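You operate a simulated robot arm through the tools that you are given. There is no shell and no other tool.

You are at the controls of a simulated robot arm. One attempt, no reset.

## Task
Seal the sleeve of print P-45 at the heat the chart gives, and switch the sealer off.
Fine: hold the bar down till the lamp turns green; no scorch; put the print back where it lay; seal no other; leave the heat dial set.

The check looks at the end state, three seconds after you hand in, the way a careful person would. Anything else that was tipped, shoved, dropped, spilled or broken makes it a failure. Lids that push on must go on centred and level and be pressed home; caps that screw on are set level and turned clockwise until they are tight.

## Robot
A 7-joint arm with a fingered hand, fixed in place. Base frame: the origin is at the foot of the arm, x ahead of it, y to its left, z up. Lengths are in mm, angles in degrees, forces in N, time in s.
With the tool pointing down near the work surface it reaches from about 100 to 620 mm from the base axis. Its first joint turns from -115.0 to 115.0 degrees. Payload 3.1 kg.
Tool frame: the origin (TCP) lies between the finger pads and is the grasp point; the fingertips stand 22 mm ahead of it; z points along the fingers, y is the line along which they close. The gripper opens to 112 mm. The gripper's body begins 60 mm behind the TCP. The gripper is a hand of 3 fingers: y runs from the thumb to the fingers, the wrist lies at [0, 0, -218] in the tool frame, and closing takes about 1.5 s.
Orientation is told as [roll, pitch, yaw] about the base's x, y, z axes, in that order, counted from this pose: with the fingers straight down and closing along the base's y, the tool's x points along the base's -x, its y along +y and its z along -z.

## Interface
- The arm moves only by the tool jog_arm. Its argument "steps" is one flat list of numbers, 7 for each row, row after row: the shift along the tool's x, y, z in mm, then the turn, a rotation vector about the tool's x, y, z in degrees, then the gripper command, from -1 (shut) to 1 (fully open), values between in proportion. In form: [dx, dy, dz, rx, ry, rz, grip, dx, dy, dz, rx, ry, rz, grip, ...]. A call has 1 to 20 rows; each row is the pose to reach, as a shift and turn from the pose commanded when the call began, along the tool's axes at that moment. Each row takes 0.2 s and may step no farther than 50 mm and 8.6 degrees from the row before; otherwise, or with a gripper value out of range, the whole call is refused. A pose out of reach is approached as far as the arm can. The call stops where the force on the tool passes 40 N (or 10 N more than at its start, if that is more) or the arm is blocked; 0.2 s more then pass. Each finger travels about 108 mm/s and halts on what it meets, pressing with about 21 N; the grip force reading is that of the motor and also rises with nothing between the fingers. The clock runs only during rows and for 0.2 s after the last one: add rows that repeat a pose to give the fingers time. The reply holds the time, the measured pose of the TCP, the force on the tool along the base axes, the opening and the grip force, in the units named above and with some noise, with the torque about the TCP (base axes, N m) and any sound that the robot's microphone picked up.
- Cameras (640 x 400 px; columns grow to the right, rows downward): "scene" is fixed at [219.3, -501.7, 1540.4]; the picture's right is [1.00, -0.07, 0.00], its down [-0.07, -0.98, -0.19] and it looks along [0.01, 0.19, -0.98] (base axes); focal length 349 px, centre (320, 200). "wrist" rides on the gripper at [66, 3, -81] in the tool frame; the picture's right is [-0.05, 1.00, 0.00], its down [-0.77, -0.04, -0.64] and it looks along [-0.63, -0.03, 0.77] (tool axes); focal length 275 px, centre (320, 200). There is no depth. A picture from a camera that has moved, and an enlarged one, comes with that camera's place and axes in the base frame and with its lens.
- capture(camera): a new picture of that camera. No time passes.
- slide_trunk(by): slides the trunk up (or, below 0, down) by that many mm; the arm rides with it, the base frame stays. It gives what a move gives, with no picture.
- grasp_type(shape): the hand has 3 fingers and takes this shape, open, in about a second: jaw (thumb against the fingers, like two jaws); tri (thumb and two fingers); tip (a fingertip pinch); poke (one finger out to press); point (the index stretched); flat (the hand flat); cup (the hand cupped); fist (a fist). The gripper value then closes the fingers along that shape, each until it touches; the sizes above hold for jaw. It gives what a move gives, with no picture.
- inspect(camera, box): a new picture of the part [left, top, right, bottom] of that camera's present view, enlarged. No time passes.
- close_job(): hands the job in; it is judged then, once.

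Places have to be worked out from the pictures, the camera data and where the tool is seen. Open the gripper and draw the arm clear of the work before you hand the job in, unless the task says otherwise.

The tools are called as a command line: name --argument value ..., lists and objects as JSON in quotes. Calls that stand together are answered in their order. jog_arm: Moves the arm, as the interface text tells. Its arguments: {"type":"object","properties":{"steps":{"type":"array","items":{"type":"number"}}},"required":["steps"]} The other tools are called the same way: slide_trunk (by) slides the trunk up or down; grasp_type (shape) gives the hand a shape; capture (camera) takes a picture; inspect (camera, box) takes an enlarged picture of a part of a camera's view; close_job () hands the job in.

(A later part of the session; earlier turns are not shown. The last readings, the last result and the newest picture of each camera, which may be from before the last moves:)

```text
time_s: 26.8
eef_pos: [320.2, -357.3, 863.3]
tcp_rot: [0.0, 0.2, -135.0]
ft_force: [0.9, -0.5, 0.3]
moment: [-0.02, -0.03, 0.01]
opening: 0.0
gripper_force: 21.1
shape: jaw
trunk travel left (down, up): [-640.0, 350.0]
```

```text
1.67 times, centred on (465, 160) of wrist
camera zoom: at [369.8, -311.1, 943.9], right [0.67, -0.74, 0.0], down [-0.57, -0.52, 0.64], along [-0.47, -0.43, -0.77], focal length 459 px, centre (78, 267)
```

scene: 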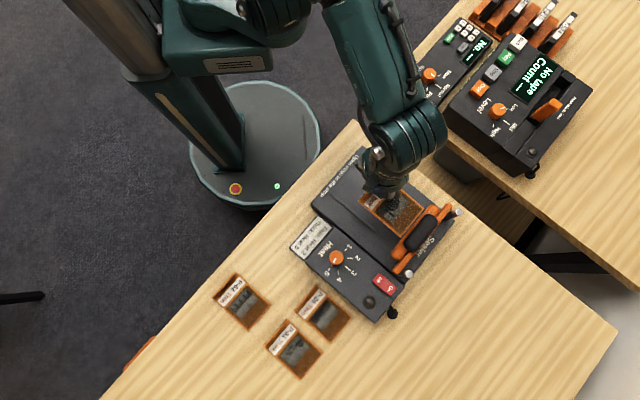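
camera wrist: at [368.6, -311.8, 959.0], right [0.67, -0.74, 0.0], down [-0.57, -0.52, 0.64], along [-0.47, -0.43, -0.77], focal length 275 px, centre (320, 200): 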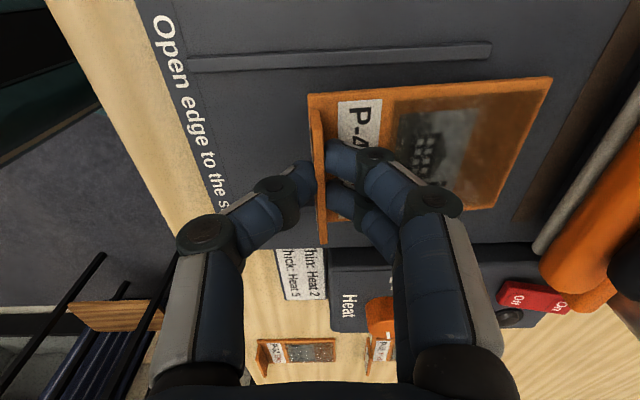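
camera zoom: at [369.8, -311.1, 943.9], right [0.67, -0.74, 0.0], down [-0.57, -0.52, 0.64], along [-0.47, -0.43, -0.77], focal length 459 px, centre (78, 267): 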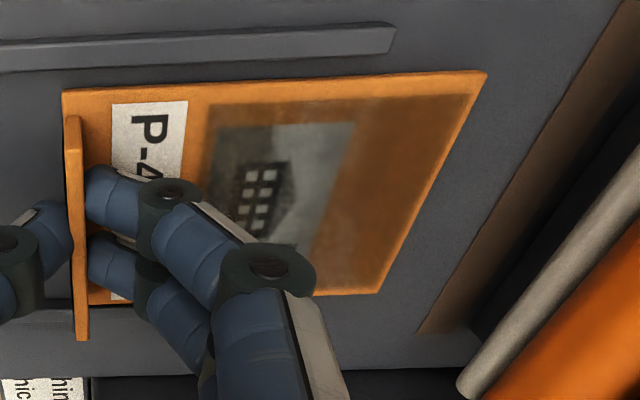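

The front edge has met the bed: the droop is gone and the print looks flat relative to the hand. I raise 1 mm and slide it forward under the bar toward the stop.

jog_arm --steps '[0, 4, -1, 0, 0, 0, -1, 0, 10, -1, 0, 0, 0, -1, 0, 16, -1, 0, 0, 0, -1, 0, 22, -1, 0, 0, 0, -1, 0, 28, -1, 0, 0, 0, -1, 0, 34, -1, 0, 0, 0, -1, 0, 34, -1, 0, 0, 0, -1]'

inspect --camera "wrist" --box '[290, 40, 640, 280]'

inspect --camera "scene" --box '[360, 180, 460, 280]'

```text
time_s: 28.4
eef_pos: [343.1, -381.9, 863.8]
tcp_rot: [-0.1, 0.1, -134.9]
ft_force: [-0.1, -0.5, 0.5]
moment: [-0.03, -0.02, -0.05]
opening: 0.0
gripper_force: 20.6
shape: jaw
trunk travel left (down, up): [-640.0, 350.0]
```

```text
1.67 times, centred on (465, 160) of wrist
camera zoom: at [393.8, -335.7, 943.7], right [0.67, -0.74, 0.0], down [-0.57, -0.52, 0.64], along [-0.47, -0.43, -0.77], focal length 459 px, centre (78, 267)
```

zoom: 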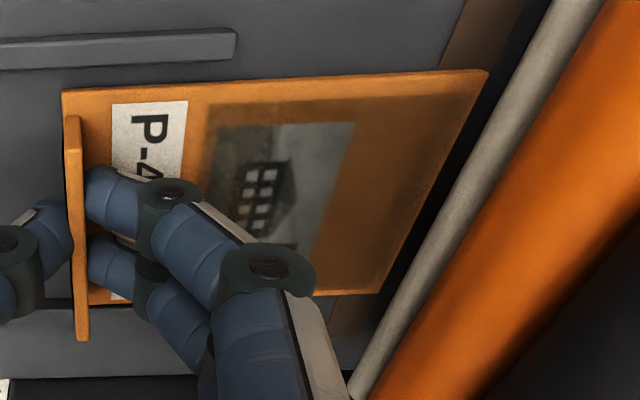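

```text
4.00 times, centred on (410, 230) of scene
camera zoom: at [219.3, -501.7, 1540.4], right [1.0, -0.07, 0.0], down [-0.07, -0.98, -0.19], along [0.01, 0.19, -0.98], focal length 1397 px, centre (-40, 80)
```

zoom: 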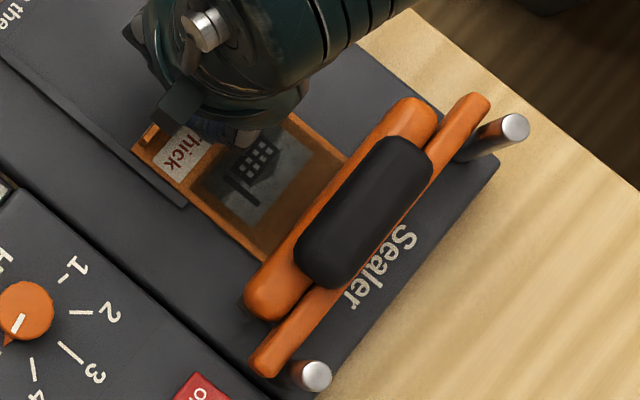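

The print's front is over the seal strip at about f 607 with no contact force yet. I creep forward.

jog_arm --steps '[0, 1.5, 0, 0, 0, 0, -1, 0, 3, 0, 0, 0, 0, -1, 0, 4.5, 0, 0, 0, 0, -1, 0, 6, 0, 0, 0, 0, -1, 0, 6, 0, 0, 0, 0, -1]'

inspect --camera "wrist" --box '[440, 60, 640, 260]'

```text
time_s: 29.6
eef_pos: [348.4, -385.9, 863.9]
tcp_rot: [0.0, 0.1, -135.0]
ft_force: [0.1, 1.2, 0.7]
moment: [-0.05, 0.01, 0.01]
opening: 0.0
gripper_force: 20.9
shape: jaw
trunk travel left (down, up): [-640.0, 350.0]
```

```text
2.00 times, centred on (540, 160) of wrist
camera zoom: at [398.6, -339.5, 944.0], right [0.67, -0.74, 0.0], down [-0.57, -0.52, 0.64], along [-0.47, -0.43, -0.77], focal length 551 px, centre (-120, 280)
```

zoom: 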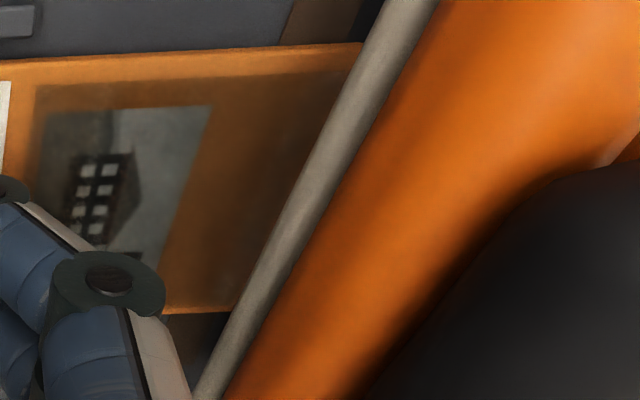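

The front edge is almost at the dark stop. I advance in 1 mm steps until the reading shows contact.

jog_arm --steps '[0, 1, 0, 0, 0, 0, -1, 0, 2, 0, 0, 0, 0, -1, 0, 3, 0, 0, 0, 0, -1, 0, 3, 0, 0, 0, 0, -1]'

inspect --camera "wrist" --box '[440, 60, 640, 260]'

```text
time_s: 30.6
eef_pos: [350.3, -387.0, 863.8]
tcp_rot: [0.0, 0.1, -134.9]
ft_force: [-1.8, 3.4, 0.6]
moment: [0.02, 0.02, 0.01]
opening: 0.0
gripper_force: 20.7
shape: jaw
trunk travel left (down, up): [-640.0, 350.0]
```

```text
2.00 times, centred on (540, 160) of wrist
camera zoom: at [400.1, -340.7, 944.1], right [0.67, -0.74, 0.0], down [-0.57, -0.52, 0.64], along [-0.47, -0.43, -0.77], focal length 551 px, centre (-120, 280)
```

zoom: 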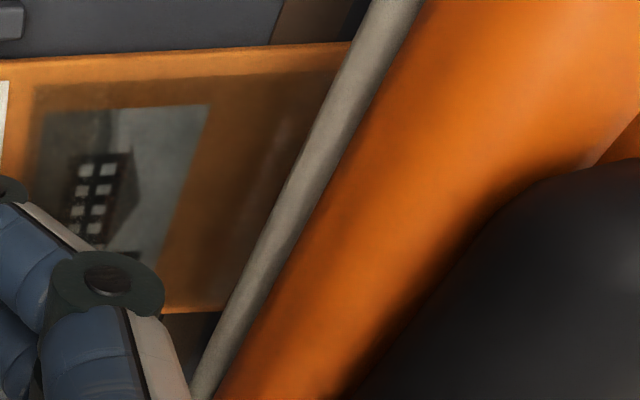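

About 4 N against f: the open edge is at the stop. I ease down 1.5 mm and open the fingers.

jog_arm --steps '[0, -0.5, 1, 0, 0, 0, -1, 0, -0.5, 1.5, 0, 0, 0, -1, 0, -0.5, 1.5, 0, 0, 0, -0.8, 0, -0.5, 1.5, 0, 0, 0, -0.5, 0, -0.5, 1.5, 0, 0, 0, -0.28, 0, -0.5, 1.5, 0, 0, 0, -0.28]'

capture --camera "wrist"

inspect --camera "scene" --box '[360, 180, 460, 280]'

```text
time_s: 32.0
eef_pos: [349.7, -387.4, 861.4]
tcp_rot: [0.0, 0.1, -134.8]
ft_force: [-0.1, -0.6, -0.7]
moment: [0.01, -0.01, -0.03]
opening: 39.8
gripper_force: 0.0
shape: jaw
trunk travel left (down, up): [-640.0, 350.0]
```

```text
taken
camera wrist: at [399.9, -340.8, 942.3], right [0.67, -0.74, 0.0], down [-0.57, -0.52, 0.64], along [-0.47, -0.43, -0.77], focal length 275 px, centre (320, 200)
```

wrist: 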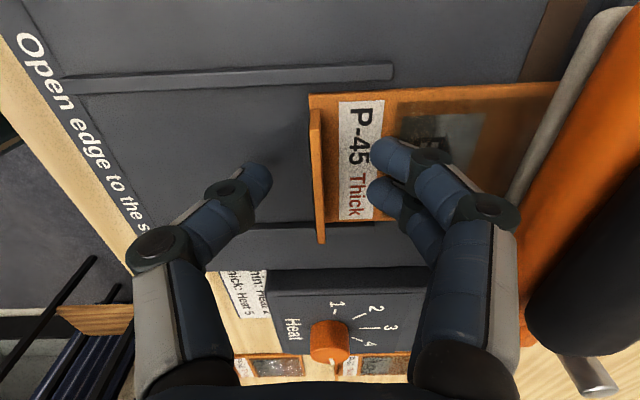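

```text
4.00 times, centred on (410, 230) of scene
camera zoom: at [219.3, -501.7, 1540.4], right [1.0, -0.07, 0.0], down [-0.07, -0.98, -0.19], along [0.01, 0.19, -0.98], focal length 1397 px, centre (-40, 80)
```

zoom: 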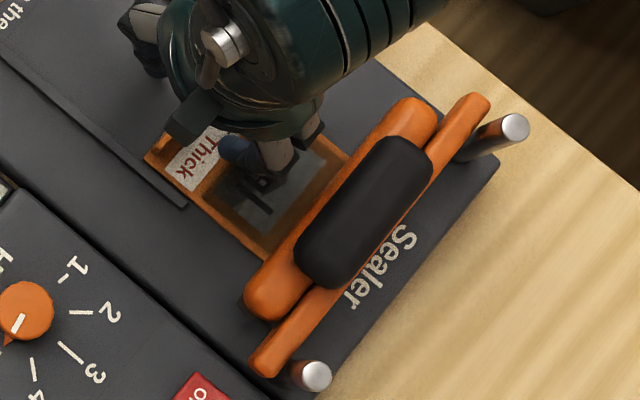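

P-45 lies on the bed with its open edge under the bar. I lift straight off, then switch to the poke shape to work the power switch.

jog_arm --steps '[0, 0, -20, 0, 0, 0, -0.28, 0, 0, -60, 0, 0, 0, -0.28, 0, 0, -100, 0, 0, 0, -0.28, 0, 0, -130, 0, 0, 0, -0.28, 0, 0, -130, 0, 0, 0, -0.28]'

grasp_type --shape "poke"

capture --camera "wrist"

inspect --camera "scene" --box '[280, 160, 470, 330]'

```text
time_s: 33.2
eef_pos: [349.0, -386.7, 992.1]
tcp_rot: [0.1, 0.1, -134.9]
ft_force: [-0.5, -0.3, -0.6]
moment: [0.0, -0.02, 0.01]
opening: 39.9
gripper_force: 0.1
shape: jaw
trunk travel left (down, up): [-640.0, 350.0]
```

```text
time_s: 34.1
eef_pos: [348.2, -387.6, 990.7]
tcp_rot: [0.0, 0.1, -134.9]
ft_force: [-0.1, 0.4, 0.6]
moment: [0.0, 0.0, 0.01]
opening: 0.3
gripper_force: 0.1
shape: poke
trunk travel left (down, up): [-640.0, 350.0]
```

```text
taken
camera wrist: at [398.6, -341.1, 1071.0], right [0.67, -0.74, 0.0], down [-0.57, -0.52, 0.64], along [-0.47, -0.43, -0.77], focal length 275 px, centre (320, 200)
```

wrist: 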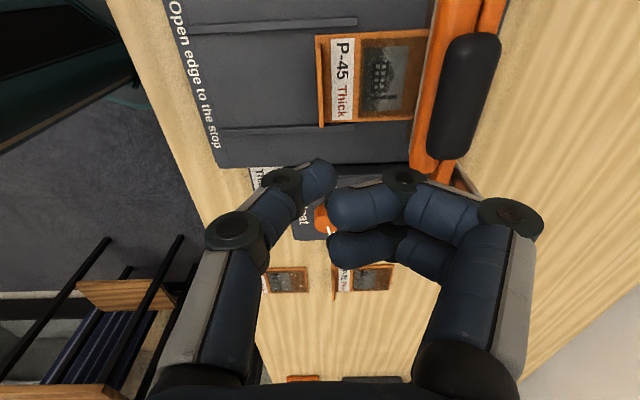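

```text
2.35 times, centred on (375, 245) of scene
camera zoom: at [219.3, -501.7, 1540.4], right [1.0, -0.07, 0.0], down [-0.07, -0.98, -0.19], along [0.01, 0.19, -0.98], focal length 822 px, centre (191, 94)
```

zoom: 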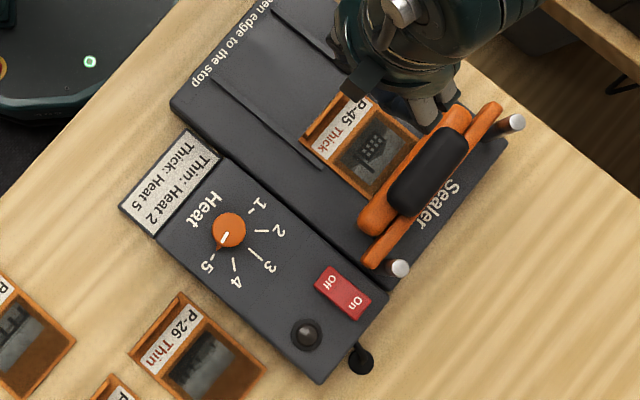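

I enlarge the hand to see where the poking fingertip is.

inspect --camera "wrist" --box '[200, 130, 480, 310]'

```text
2.22 times, centred on (340, 220) of wrist
camera zoom: at [398.6, -341.1, 1071.0], right [0.67, -0.74, 0.0], down [-0.57, -0.52, 0.64], along [-0.47, -0.43, -0.77], focal length 612 px, centre (276, 156)
```

zoom: 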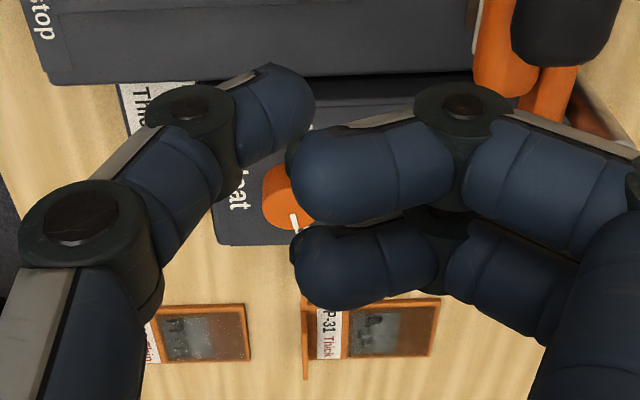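

In poke the thumb is the extended finger, its tip near the tool axis about 20 mm ahead of the TCP. The "On" end appears raised, so the switch is off. I tilt 20° outward for reach and hover over the On end (f≈636, g≈−141).

jog_arm --steps '[-38, 35, 0, -7, 0, 0, -0.28, -76, 70, 0, -14, 0, 0, -0.28, -113, 104, 0, -20, 0, 0, -0.28, -113, 104, 40, -20, 0, 0, -0.28, -113, 104, 80, -20, 0, 0, -0.28, -113, 104, 80, -20, 0, 0, -0.28]'

capture --camera "wrist"

inspect --camera "wrist" --box '[200, 80, 480, 280]'

inspect --camera "scene" --box '[320, 220, 440, 340]'

```text
refused: row 1 steps farther than a row can; nothing moved
```

```text
taken
camera wrist: at [398.6, -341.1, 1071.0], right [0.67, -0.74, 0.0], down [-0.57, -0.52, 0.64], along [-0.47, -0.43, -0.77], focal length 275 px, centre (320, 200)
```

wrist: 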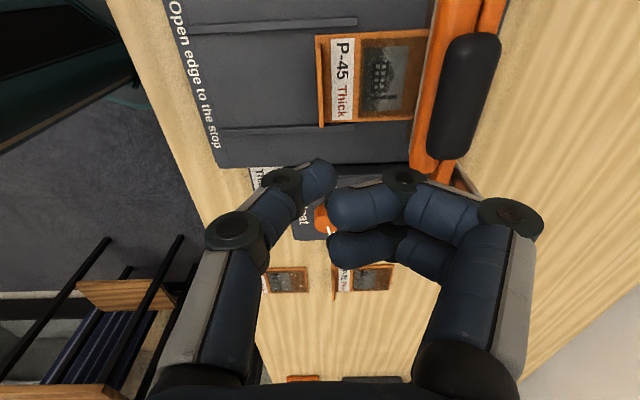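

```text
2.00 times, centred on (340, 180) of wrist
camera zoom: at [398.6, -341.1, 1071.0], right [0.67, -0.74, 0.0], down [-0.57, -0.52, 0.64], along [-0.47, -0.43, -0.77], focal length 551 px, centre (280, 240)
```

zoom: 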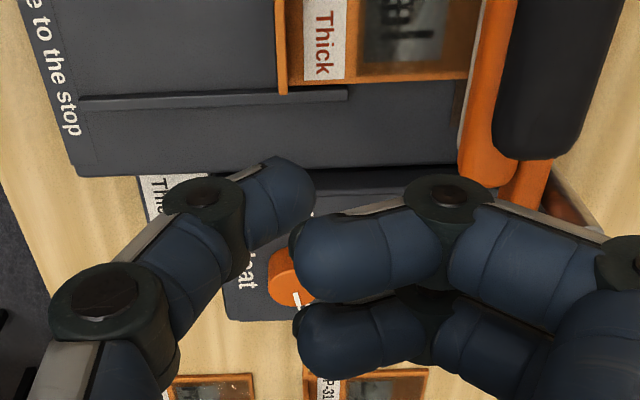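

```text
3.33 times, centred on (380, 280) of scene
camera zoom: at [219.3, -501.7, 1540.4], right [1.0, -0.07, 0.0], down [-0.07, -0.98, -0.19], along [0.01, 0.19, -0.98], focal length 1164 px, centre (120, -67)
```

zoom: 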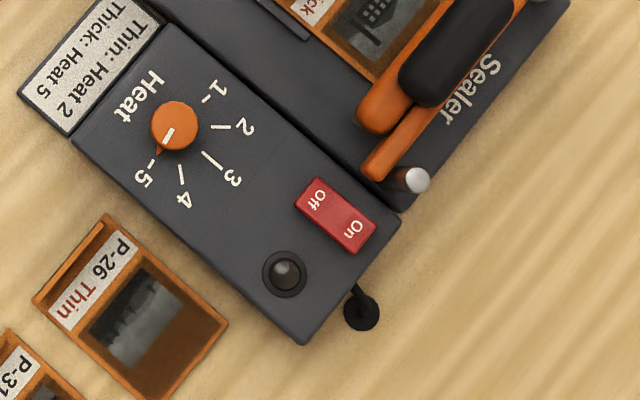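

One step was slightly over 50 mm. I resend with shorter steps.

jog_arm --steps '[-30, 27, 0, -6, 0, 0, 1, -60, 54, 0, -12, 0, 0, 1, -90, 82, 0, -18, 0, 0, 1, -113, 104, 20, -20, 0, 0, 1, -113, 104, 50, -20, 0, 0, 1, -113, 104, 80, -20, 0, 0, 1, -113, 104, 80, -20, 0, 0, 1]'

capture --camera "wrist"

inspect --camera "wrist" --box '[200, 80, 480, 280]'

inspect --camera "scene" --box '[320, 220, 440, 340]'

```text
time_s: 35.7
eef_pos: [342.4, -540.1, 913.1]
tcp_rot: [20.0, 0.1, -134.9]
ft_force: [0.2, -0.4, 0.2]
moment: [-0.01, -0.03, -0.03]
opening: 0.0
gripper_force: 0.0
shape: poke
trunk travel left (down, up): [-640.0, 350.0]
```

```text
taken
camera wrist: at [373.6, -475.3, 988.8], right [0.63, -0.7, 0.34], down [-0.72, -0.37, 0.58], along [-0.28, -0.62, -0.74], focal length 275 px, centre (320, 200)
```

wrist: 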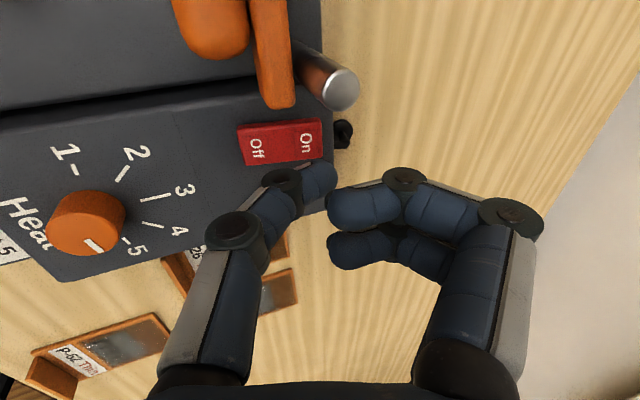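

```text
2.00 times, centred on (340, 180) of wrist
camera zoom: at [373.6, -475.3, 988.8], right [0.63, -0.7, 0.34], down [-0.72, -0.37, 0.58], along [-0.28, -0.62, -0.74], focal length 551 px, centre (280, 240)
```

zoom: 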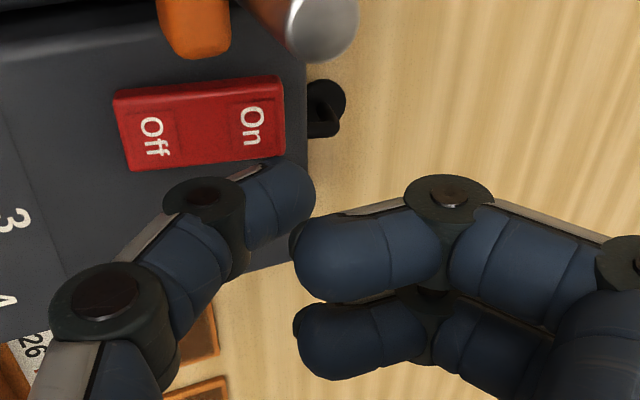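

```text
3.33 times, centred on (380, 280) of scene
camera zoom: at [219.3, -501.7, 1540.4], right [1.0, -0.07, 0.0], down [-0.07, -0.98, -0.19], along [0.01, 0.19, -0.98], focal length 1164 px, centre (120, -67)
```

zoom: 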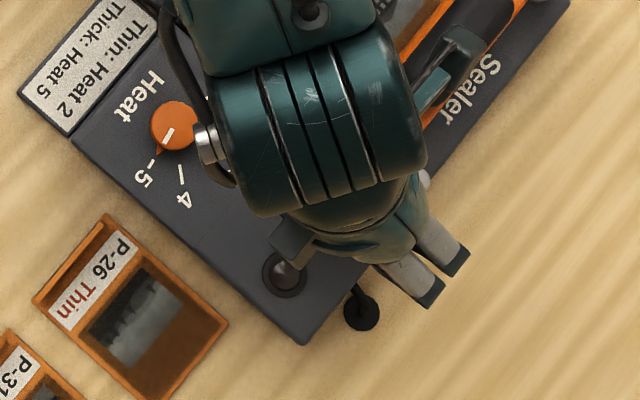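

The On label projects to (f 636, g −141) and the thumb tip is directly above it at z≈896. I go straight down in base z, slowly.

jog_arm --steps '[-1.5, -3.4, 9.4, 0, 0, 0, 1, -1.5, -6.8, 18.8, 0, 0, 0, 1, -1.5, -10.3, 28.2, 0, 0, 0, 1, -1.5, -10.3, 28.2, 0, 0, 0, 1]'

inspect --camera "wrist" --box '[200, 80, 480, 280]'

```text
time_s: 36.7
eef_pos: [343.3, -542.9, 882.4]
tcp_rot: [20.0, 0.1, -134.9]
ft_force: [0.3, 0.7, -0.6]
moment: [0.03, 0.03, 0.0]
opening: 0.0
gripper_force: 0.0
shape: poke
trunk travel left (down, up): [-640.0, 350.0]
```

```text
2.00 times, centred on (340, 180) of wrist
camera zoom: at [373.9, -476.8, 958.6], right [0.63, -0.7, 0.34], down [-0.72, -0.37, 0.58], along [-0.28, -0.62, -0.74], focal length 551 px, centre (280, 240)
```

zoom: 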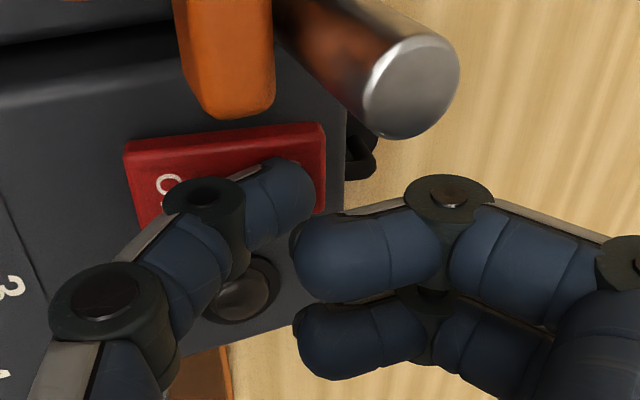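

The thumb tip is just above the On end. I press down in small steps and read the force and sound.

jog_arm --steps '[0, -2.9, 2.1, 0, 0, 0, 1, 0, -3.6, 4, 0, 0, 0, 1, 0, -4.3, 5.9, 0, 0, 0, 1, 0, -5, 7.8, 0, 0, 0, 1, 0, -5, 7.8, 0, 0, 0, 1]'

inspect --camera "wrist" --box '[200, 80, 480, 280]'

```text
time_s: 37.9
eef_pos: [341.3, -539.5, 877.0]
tcp_rot: [20.3, 0.0, -134.9]
ft_force: [-0.7, -0.4, 18.1]
moment: [-0.03, 0.01, 0.03]
opening: 0.1
gripper_force: 0.0
shape: poke
trunk travel left (down, up): [-640.0, 350.0]
```

```text
2.00 times, centred on (340, 180) of wrist
camera zoom: at [371.1, -473.8, 952.3], right [0.63, -0.69, 0.35], down [-0.72, -0.37, 0.58], along [-0.28, -0.62, -0.73], focal length 551 px, centre (280, 240)
```

zoom: 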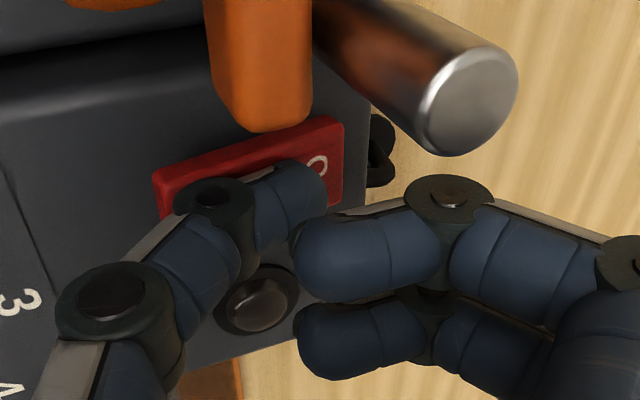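

At 18 N there is no click, and the tip sits a bit toward the switch's middle. I lift, move 6 mm further out toward the On end, and press again.

jog_arm --steps '[0, 2, -7.5, 0, 0, 0, 1, 0, 8.7, -6, 0, 0, 0, 1, 0, 7.7, -3.2, 0, 0, 0, 1, 0, 6.6, -0.4, 0, 0, 0, 1, 0, 5.6, 2.4, 0, 0, 0, 1, 0, 5.6, 2.4, 0, 0, 0, 1]'

inspect --camera "wrist" --box '[200, 80, 480, 280]'

```text
time_s: 39.3
eef_pos: [343.8, -543.9, 875.8]
tcp_rot: [20.2, 0.0, -134.9]
ft_force: [-1.8, 2.0, 14.5]
moment: [0.06, 0.08, 0.01]
opening: 0.0
gripper_force: 0.0
shape: poke
trunk travel left (down, up): [-640.0, 350.0]
```

```text
2.00 times, centred on (340, 180) of wrist
camera zoom: at [374.6, -477.4, 951.3], right [0.63, -0.69, 0.35], down [-0.72, -0.37, 0.58], along [-0.28, -0.62, -0.73], focal length 551 px, centre (280, 240)
```

zoom: 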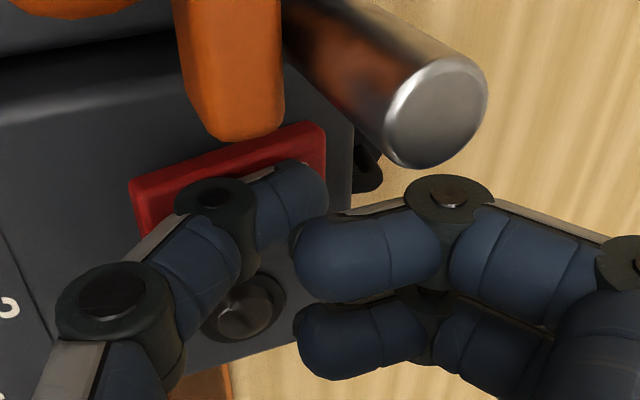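

The reading is 14.5 N with no click yet. I press a little deeper at this spot.

jog_arm --steps '[0, -0.5, 1.4, 0, 0, 0, 1, 0, -1, 2.8, 0, 0, 0, 1, 0, -1.4, 3.8, 0, 0, 0, 1, 0, -1.4, 3.8, 0, 0, 0, 1]'

inspect --camera "wrist" --box '[200, 80, 480, 280]'

```text
time_s: 40.3
eef_pos: [343.5, -542.2, 872.8]
tcp_rot: [20.4, 0.0, -134.9]
ft_force: [-4.9, 3.7, 28.2]
moment: [0.13, 0.16, -0.02]
opening: 0.0
gripper_force: 0.0
shape: poke
trunk travel left (down, up): [-640.0, 350.0]
```

```text
2.00 times, centred on (340, 180) of wrist
camera zoom: at [373.4, -476.0, 949.1], right [0.63, -0.69, 0.35], down [-0.72, -0.37, 0.58], along [-0.28, -0.62, -0.73], focal length 551 px, centre (280, 240)
```

zoom: 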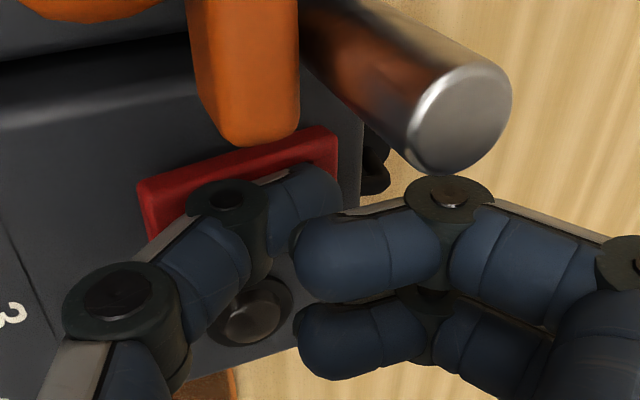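

28 N and still no click, and the thumb is bending. I back off 40 mm to look at the rocker and lamp.

jog_arm --steps '[0, 4, -11, 0, 0, 0, 1, 0, 14, -38, 0, 0, 0, 1, 0, 14, -38, 0, 0, 0, 1]'

inspect --camera "wrist" --box '[200, 80, 480, 280]'

inspect --camera "scene" --box '[340, 240, 420, 320]'

```text
time_s: 41.1
eef_pos: [347.1, -544.6, 909.4]
tcp_rot: [19.9, 0.1, -134.9]
ft_force: [0.3, 0.1, 0.7]
moment: [0.03, 0.03, 0.02]
opening: 0.0
gripper_force: 0.0
shape: poke
trunk travel left (down, up): [-640.0, 350.0]
```

```text
2.00 times, centred on (340, 180) of wrist
camera zoom: at [377.3, -479.0, 985.2], right [0.63, -0.7, 0.34], down [-0.72, -0.37, 0.58], along [-0.28, -0.62, -0.74], focal length 551 px, centre (280, 240)
```

zoom: 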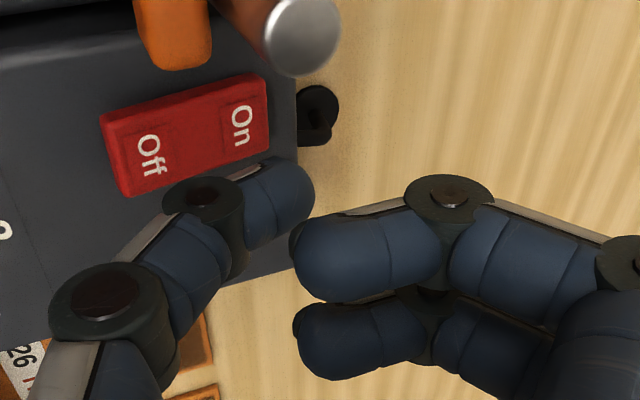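

```text
5.00 times, centred on (380, 280) of scene
camera zoom: at [219.3, -501.7, 1540.4], right [1.0, -0.07, 0.0], down [-0.07, -0.98, -0.19], along [0.01, 0.19, -0.98], focal length 1746 px, centre (20, -200)
```

zoom: 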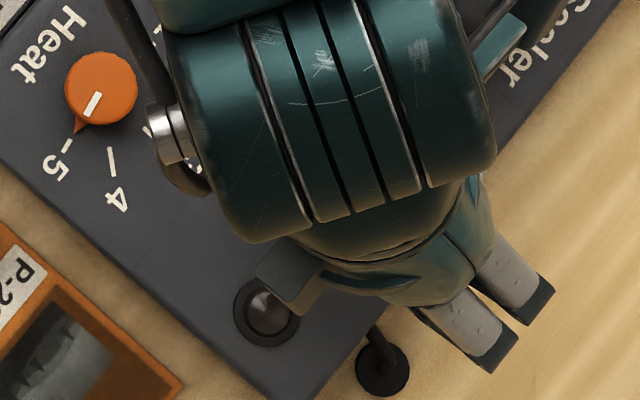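

The rocker has flipped: its On end now sits lower than the Off end, so the sealer is on. I rise, untilt, move above the bar handle and make a fist to press it.

jog_arm --steps '[0, 13.7, -37.6, 0, 0, 0, 1, 0, 27, -75, 0, 0, 0, 1, 25, 20, -92, 6, 0, 0, 1, 65, 15, -92, 12, 0, 0, 1, 95, 12, -92, 18, 0, 0, 1, 111.7, 9.6, -92.3, 20, 0, 0, 1, 111.7, 9.6, -92.3, 20, 0, 0, 1]'

grasp_type --shape "fist"

capture --camera "wrist"

inspect --camera "scene" --box '[300, 180, 460, 330]'

```text
time_s: 42.7
eef_pos: [408.3, -449.7, 999.5]
tcp_rot: [0.0, 0.2, -134.9]
ft_force: [-0.6, 0.1, 0.3]
moment: [0.03, 0.01, 0.02]
opening: 0.0
gripper_force: 0.1
shape: poke
trunk travel left (down, up): [-640.0, 350.0]
```

```text
time_s: 43.6
eef_pos: [408.6, -449.5, 998.9]
tcp_rot: [0.0, 0.1, -134.8]
ft_force: [-0.5, 0.6, 0.8]
moment: [0.01, 0.03, 0.03]
opening: 0.0
gripper_force: 0.2
shape: fist
trunk travel left (down, up): [-640.0, 350.0]
```

```text
taken
camera wrist: at [458.2, -403.5, 1079.1], right [0.67, -0.74, 0.0], down [-0.57, -0.52, 0.64], along [-0.47, -0.43, -0.77], focal length 275 px, centre (320, 200)
```

wrist: 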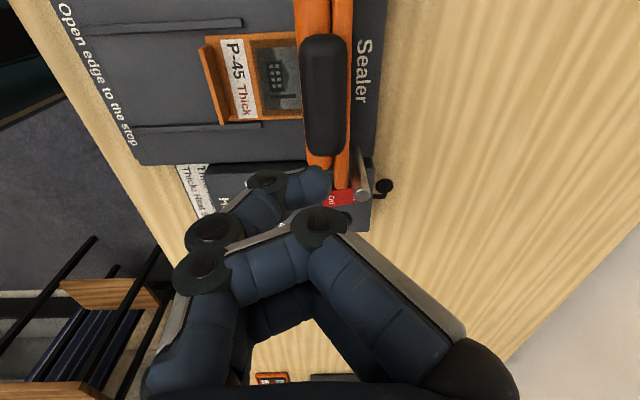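

```text
2.67 times, centred on (380, 255) of scene
camera zoom: at [219.3, -501.7, 1540.4], right [1.0, -0.07, 0.0], down [-0.07, -0.98, -0.19], along [0.01, 0.19, -0.98], focal length 931 px, centre (160, 53)
```

zoom: 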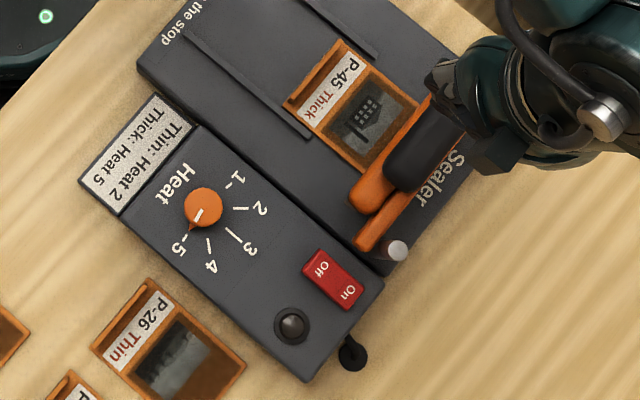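

In this view P-45 lies parallel to and centred between the ribs. The fist still has only the thumb foremost, so I use the closed jaw instead, for a firmer three-finger push.

grasp_type --shape "jaw"

jog_arm --steps '[0, 0, 0, 0, 0, 0, 0, 0, 0, 0, 0, 0, 0, -1, 0, 0, 0, 0, 0, 0, -1, 0, 0, 0, 0, 0, 0, -1, 2, 2, 0, 0, 0, 0, -1, 2, 2, 0, 0, 0, 0, -1, 2, 2, 30, 0, 0, 0, -1, 2, 2, 60, 0, 0, 0, -1, 2, 2, 60, 0, 0, 0, -1]'

capture --camera "wrist"

inspect --camera "scene" --box '[300, 180, 460, 330]'

```text
time_s: 44.5
eef_pos: [407.9, -450.5, 998.8]
tcp_rot: [0.0, 0.1, -134.8]
ft_force: [-0.8, -0.4, -1.4]
moment: [-0.07, 0.0, -0.01]
opening: 48.1
gripper_force: 0.0
shape: jaw
trunk travel left (down, up): [-640.0, 350.0]
```

```text
time_s: 46.5
eef_pos: [411.8, -451.8, 940.2]
tcp_rot: [0.1, 0.1, -134.9]
ft_force: [0.1, -0.5, -0.2]
moment: [-0.02, -0.01, 0.05]
opening: 0.0
gripper_force: 21.1
shape: jaw
trunk travel left (down, up): [-640.0, 350.0]
```

```text
taken
camera wrist: at [461.4, -404.8, 1019.6], right [0.67, -0.74, 0.0], down [-0.57, -0.52, 0.64], along [-0.47, -0.43, -0.77], focal length 275 px, centre (320, 200)
```

wrist: 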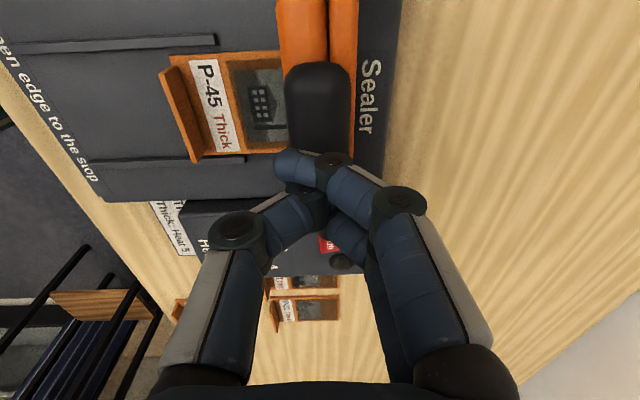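

```text
2.67 times, centred on (380, 255) of scene
camera zoom: at [219.3, -501.7, 1540.4], right [1.0, -0.07, 0.0], down [-0.07, -0.98, -0.19], along [0.01, 0.19, -0.98], focal length 931 px, centre (160, 53)
```

zoom: 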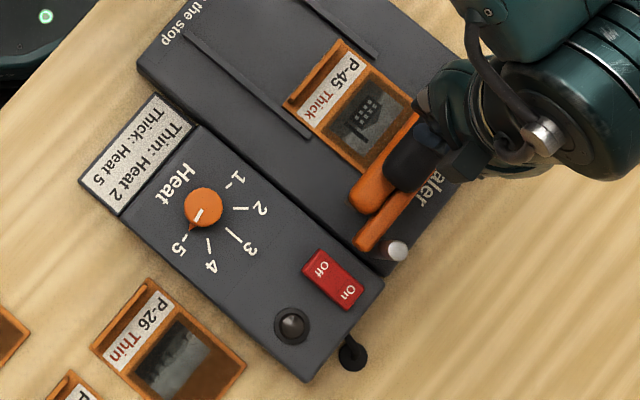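

Fully closed, the fingers cross. I part them to about 11 mm and come down on the handle in small steps.

jog_arm --steps '[0, -1, 0, 0, 0, 0, -0.8, 0, -1, 0, 0, 0, 0, -0.8, 0, -1, 4, 0, 0, 0, -0.8, 0, -1, 8, 0, 0, 0, -0.8, 0, -1, 12, 0, 0, 0, -0.8, 0, -1, 15, 0, 0, 0, -0.8]'

inspect --camera "wrist" --box '[180, 0, 480, 240]'

```text
time_s: 47.9
eef_pos: [411.5, -449.2, 925.2]
tcp_rot: [0.2, 0.0, -134.9]
ft_force: [-0.3, -0.8, 2.0]
moment: [-0.03, 0.0, -0.01]
opening: 10.7
gripper_force: 0.0
shape: jaw
trunk travel left (down, up): [-640.0, 350.0]
```

```text
1.67 times, centred on (330, 120) of wrist
camera zoom: at [460.8, -402.8, 1005.0], right [0.67, -0.74, 0.0], down [-0.57, -0.52, 0.64], along [-0.47, -0.43, -0.77], focal length 459 px, centre (303, 333)
```

zoom: 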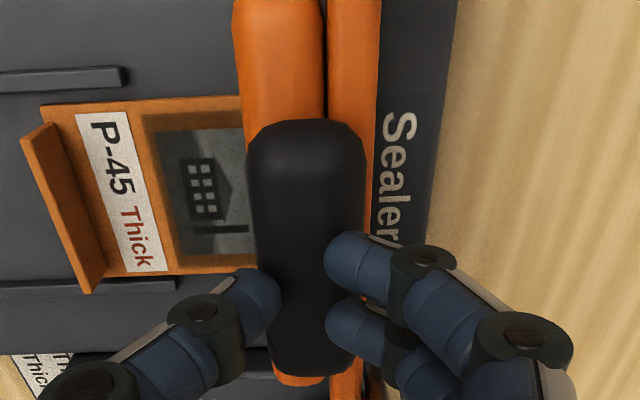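

The fingertips are at the handle with first contact at about 2 N. I narrow the tips and press on down, watching the force.

jog_arm --steps '[0, 0, -3, 0, 0, 0, -0.92, 0, 0, -3, 0, 0, 0, -0.92, 0, 0, 2, 0, 0, 0, -0.92, 0, 0, 6, 0, 0, 0, -0.92, 0, 0, 10, 0, 0, 0, -0.92]'

inspect --camera "scene" --box '[300, 180, 460, 330]'

inspect --camera "wrist" --box '[180, 0, 480, 240]'

```text
time_s: 49.1
eef_pos: [411.3, -448.6, 915.1]
tcp_rot: [0.1, 0.1, -134.8]
ft_force: [-1.1, 0.6, 4.1]
moment: [0.05, 0.1, -0.04]
opening: 4.8
gripper_force: 0.0
shape: jaw
trunk travel left (down, up): [-640.0, 350.0]
```

```text
2.67 times, centred on (380, 255) of scene
camera zoom: at [219.3, -501.7, 1540.4], right [1.0, -0.07, 0.0], down [-0.07, -0.98, -0.19], along [0.01, 0.19, -0.98], focal length 931 px, centre (160, 53)
```

zoom: 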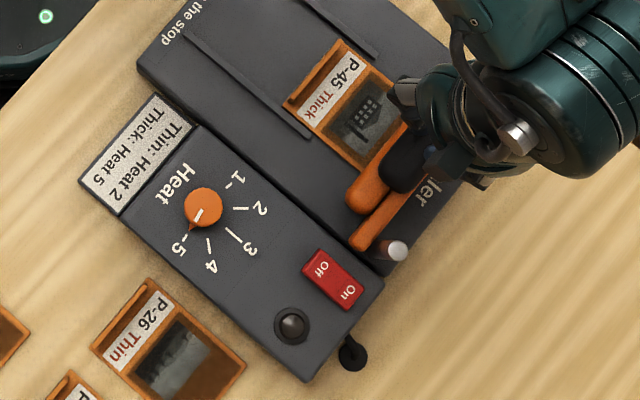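

```text
1.67 times, centred on (330, 120) of wrist
camera zoom: at [461.0, -402.6, 994.9], right [0.67, -0.74, 0.0], down [-0.57, -0.52, 0.64], along [-0.47, -0.43, -0.77], focal length 459 px, centre (303, 333)
```

zoom: 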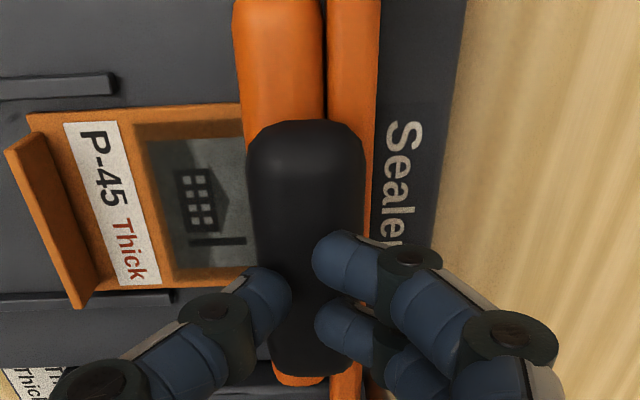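

The bar follows the hand down at 4 N of spring force. I keep pressing until it bottoms on the sleeve.

jog_arm --steps '[0, 0, 3, 0, 0, 0, -0.92, 0, 0, 6, 0, 0, 0, -0.92, 0, 0, 8, 0, 0, 0, -0.92]'

inspect --camera "scene" --box '[300, 180, 460, 330]'

```text
time_s: 49.9
eef_pos: [410.1, -448.2, 909.7]
tcp_rot: [0.3, 0.1, -134.9]
ft_force: [-0.3, -3.2, 15.0]
moment: [-0.07, 0.02, 0.01]
opening: 6.3
gripper_force: 0.1
shape: jaw
trunk travel left (down, up): [-640.0, 350.0]
```

```text
2.67 times, centred on (380, 255) of scene
camera zoom: at [219.3, -501.7, 1540.4], right [1.0, -0.07, 0.0], down [-0.07, -0.98, -0.19], along [0.01, 0.19, -0.98], focal length 931 px, centre (160, 53)
```

zoom: 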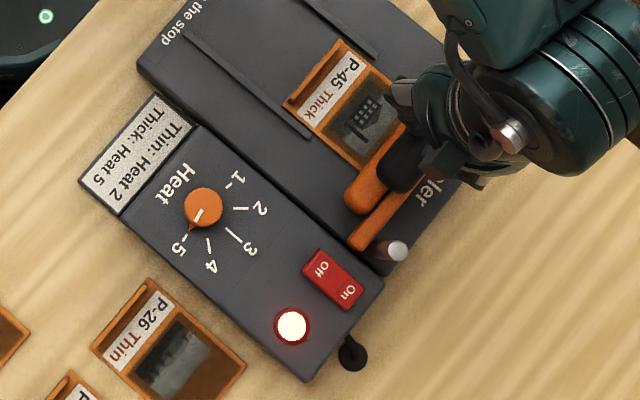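

The lamp is lit red and the bar is bottomed at 15 N. I hold and check the lamp often.

jog_arm --steps '[0, 0, 0.5, 0, 0, 0, -0.92, 0, 0, 0.5, 0, 0, 0, -0.92, 0, 0, 0.5, 0, 0, 0, -0.92, 0, 0, 0.5, 0, 0, 0, -0.92]'

inspect --camera "scene" --box '[340, 260, 400, 320]'

```text
time_s: 50.9
eef_pos: [410.3, -447.6, 907.0]
tcp_rot: [0.0, 0.3, -134.9]
ft_force: [4.1, -1.8, 6.2]
moment: [-0.05, -0.06, 0.0]
opening: 0.2
gripper_force: 20.3
shape: jaw
trunk travel left (down, up): [-640.0, 350.0]
```

```text
6.67 times, centred on (370, 290) of scene
camera zoom: at [219.3, -501.7, 1540.4], right [1.0, -0.07, 0.0], down [-0.07, -0.98, -0.19], along [0.01, 0.19, -0.98], focal length 2328 px, centre (-13, -400)
```

zoom: 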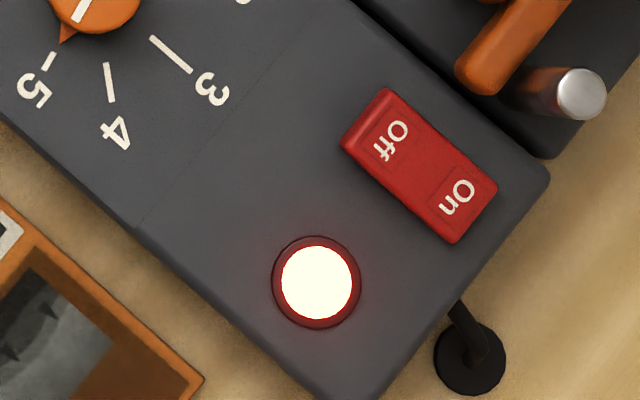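

The fingers shifted slightly and the force fell to 6 N, but the lamp is still red. I press 2 mm more to keep the bar firmly down and hold.

jog_arm --steps '[0, 0, 2, 0, 0, 0, -0.92, 0, 0, 2, 0, 0, 0, -0.92]'

inspect --camera "scene" --box '[300, 180, 460, 330]'

inspect --camera "wrist" --box '[180, 0, 480, 240]'

```text
time_s: 51.5
eef_pos: [410.9, -447.2, 906.6]
tcp_rot: [0.2, -0.1, -134.9]
ft_force: [7.8, -4.3, 17.4]
moment: [-0.08, -0.11, -0.05]
opening: 0.0
gripper_force: 20.4
shape: jaw
trunk travel left (down, up): [-640.0, 350.0]
```

```text
2.67 times, centred on (380, 255) of scene
camera zoom: at [219.3, -501.7, 1540.4], right [1.0, -0.07, 0.0], down [-0.07, -0.98, -0.19], along [0.01, 0.19, -0.98], focal length 931 px, centre (160, 53)
```

zoom: 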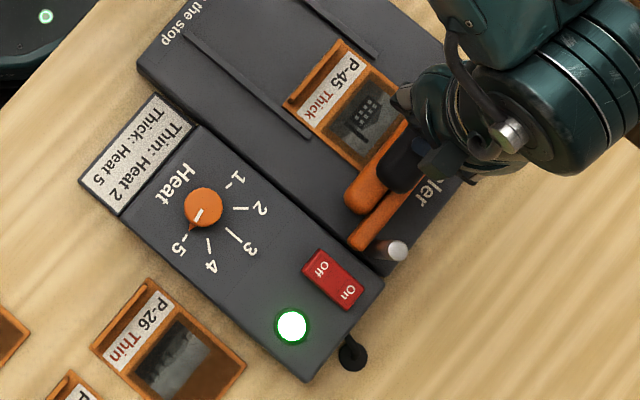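

```text
1.67 times, centred on (330, 120) of wrist
camera zoom: at [460.7, -401.2, 986.0], right [0.68, -0.74, 0.0], down [-0.57, -0.52, 0.64], along [-0.47, -0.43, -0.77], focal length 459 px, centre (303, 333)
```

zoom: 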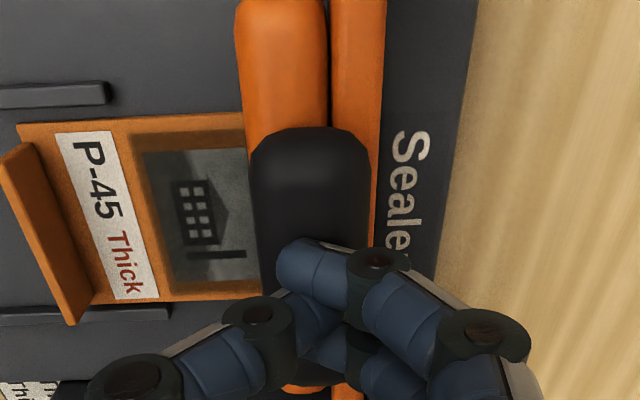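

The lamp is green, so I lift off right away and straight up to avoid scorching.

jog_arm --steps '[0, 0, -30, 0, 0, 0, -0.92, 0, 0, -70, 0, 0, 0, -0.92]'

inspect --camera "scene" --box '[300, 180, 460, 330]'

capture --camera "wrist"

```text
time_s: 52.1
eef_pos: [411.3, -449.4, 972.9]
tcp_rot: [0.0, 0.1, -134.9]
ft_force: [-0.5, 0.2, -0.3]
moment: [-0.03, -0.01, 0.02]
opening: 0.0
gripper_force: 21.5
shape: jaw
trunk travel left (down, up): [-640.0, 350.0]
```

```text
2.67 times, centred on (380, 255) of scene
camera zoom: at [219.3, -501.7, 1540.4], right [1.0, -0.07, 0.0], down [-0.07, -0.98, -0.19], along [0.01, 0.19, -0.98], focal length 931 px, centre (160, 53)
```

zoom: 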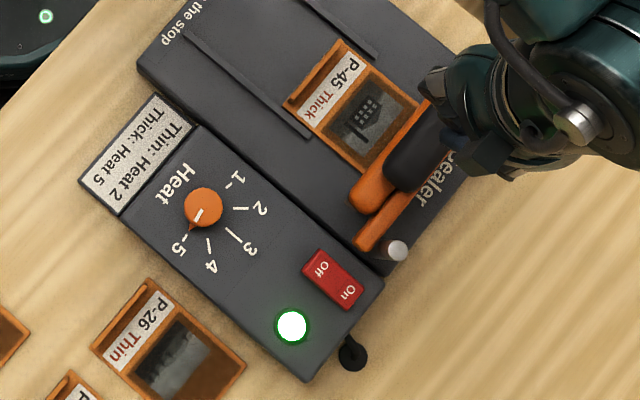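

```text
taken
camera wrist: at [461.0, -402.9, 1053.1], right [0.67, -0.74, 0.0], down [-0.57, -0.52, 0.64], along [-0.47, -0.43, -0.77], focal length 275 px, centre (320, 200)
```

wrist: 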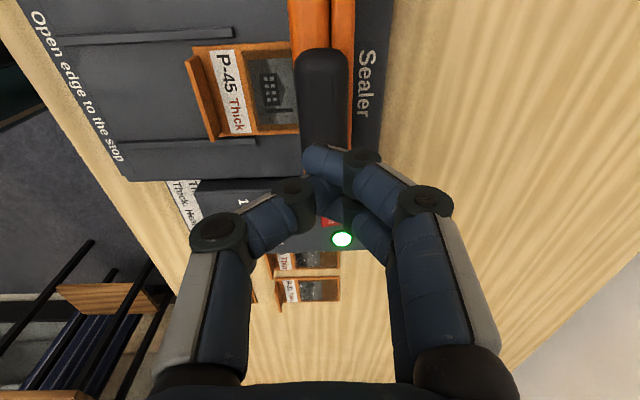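

The bar has sprung back up and the lamp stayed green. Next I switch off, using poke again with the 20° tilt and hovering over the raised Off end (f≈608, g≈−141).

grasp_type --shape "poke"

jog_arm --steps '[-30, -3, 0, -6, 0, 0, 1, -60, -6, 0, -12, 0, 0, 1, -90, -9, 0, -18, 0, 0, 1, -114, -11, 0, -20, 0, 0, 1, -114, -11, 30, -20, 0, 0, 1, -114, -11, 58, -20, 0, 0, 1, -114, -11, 58, -20, 0, 0, 1]'

inspect --camera "wrist" --box '[200, 80, 480, 280]'

```text
time_s: 53.0
eef_pos: [412.5, -449.0, 973.4]
tcp_rot: [-0.1, 0.2, -134.9]
ft_force: [0.1, 0.0, 0.4]
moment: [-0.02, 0.02, 0.02]
opening: 0.2
gripper_force: 0.1
shape: poke
trunk travel left (down, up): [-640.0, 350.0]
```

```text
time_s: 54.6
eef_pos: [323.1, -522.1, 915.8]
tcp_rot: [20.0, 0.0, -134.9]
ft_force: [0.0, 0.9, 0.4]
moment: [-0.04, 0.0, 0.02]
opening: 0.3
gripper_force: 0.0
shape: poke
trunk travel left (down, up): [-640.0, 350.0]
```

```text
2.00 times, centred on (340, 180) of wrist
camera zoom: at [353.6, -456.0, 992.0], right [0.63, -0.7, 0.34], down [-0.72, -0.37, 0.58], along [-0.28, -0.62, -0.74], focal length 551 px, centre (280, 240)
```

zoom: 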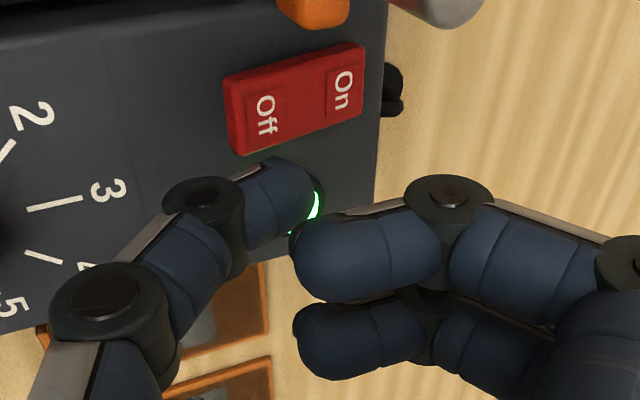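

The tip is above the Off label. I go down 33 mm, then press in small steps.

jog_arm --steps '[-0.5, -3.4, 9.4, 0, 0, 0, 1, -0.5, -6.8, 18.8, 0, 0, 0, 1, -0.5, -11.3, 31, 0, 0, 0, 1, -0.5, -12.3, 33.8, 0, 0, 0, 1, -0.5, -13.3, 36.6, 0, 0, 0, 1, -0.5, -14.4, 39.5, 0, 0, 0, 1, -0.5, -14.4, 39.5, 0, 0, 0, 1]'

inspect --camera "wrist" --box '[200, 80, 480, 280]'

```text
time_s: 56.2
eef_pos: [322.6, -520.9, 874.6]
tcp_rot: [20.2, 0.0, -134.9]
ft_force: [-0.8, 0.3, 5.2]
moment: [0.02, -0.01, -0.01]
opening: 0.0
gripper_force: 0.0
shape: poke
trunk travel left (down, up): [-640.0, 350.0]
```

```text
2.00 times, centred on (340, 180) of wrist
camera zoom: at [352.1, -456.7, 951.1], right [0.63, -0.7, 0.34], down [-0.72, -0.37, 0.58], along [-0.28, -0.62, -0.74], focal length 551 px, centre (280, 240)
```

zoom: 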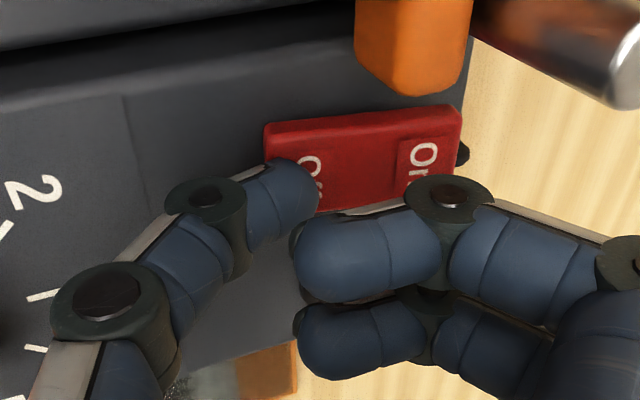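

The On end seems to be rising. I press 3 mm more to be sure, then lift away and check.

jog_arm --steps '[0, -0.5, 1.4, 0, 0, 0, 1, 0, -1, 2.8, 0, 0, 0, 1, 0, -1, 2.8, 0, 0, 0, 1]'

jog_arm --steps '[0, 5, -14, 0, 0, 0, 1, 0, 14, -38, 0, 0, 0, 1, 0, 30, -80, 0, 0, 0, 1, 0, 30, -80, 0, 0, 0, 1]'

inspect --camera "wrist" --box '[180, 40, 460, 240]'

inspect --camera "scene" --box '[300, 200, 440, 330]'

```text
time_s: 57.0
eef_pos: [321.1, -522.4, 873.6]
tcp_rot: [20.3, -0.1, -134.9]
ft_force: [-1.9, -0.4, 16.2]
moment: [-0.12, -0.09, -0.02]
opening: 0.3
gripper_force: 0.0
shape: poke
trunk travel left (down, up): [-640.0, 350.0]
```

```text
time_s: 58.0
eef_pos: [323.1, -523.6, 955.7]
tcp_rot: [19.9, 0.1, -134.9]
ft_force: [-0.2, -0.3, -1.0]
moment: [0.01, 0.02, 0.03]
opening: 0.2
gripper_force: 0.1
shape: poke
trunk travel left (down, up): [-640.0, 350.0]
```

```text
2.00 times, centred on (320, 140) of wrist
camera zoom: at [353.7, -458.0, 1031.4], right [0.63, -0.7, 0.34], down [-0.72, -0.37, 0.58], along [-0.28, -0.62, -0.74], focal length 551 px, centre (320, 320)
```

zoom: 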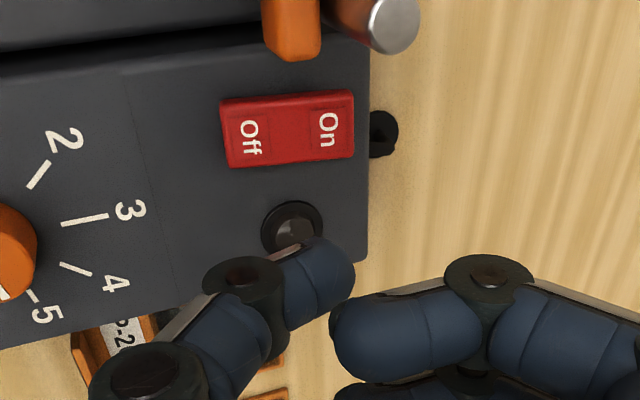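

```text
3.08 times, centred on (370, 265) of scene
camera zoom: at [219.3, -501.7, 1540.4], right [1.0, -0.07, 0.0], down [-0.07, -0.98, -0.19], along [0.01, 0.19, -0.98], focal length 1074 px, centre (166, 0)
```

zoom: 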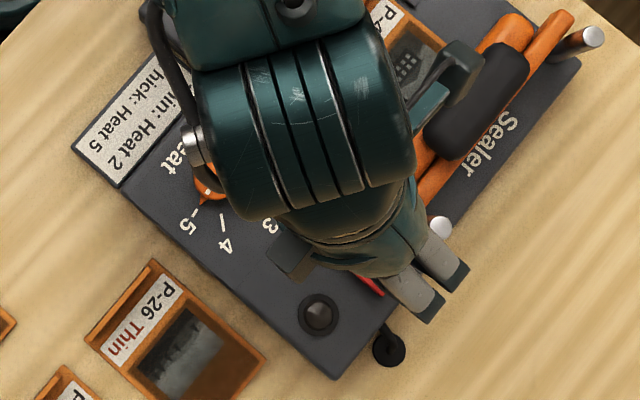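

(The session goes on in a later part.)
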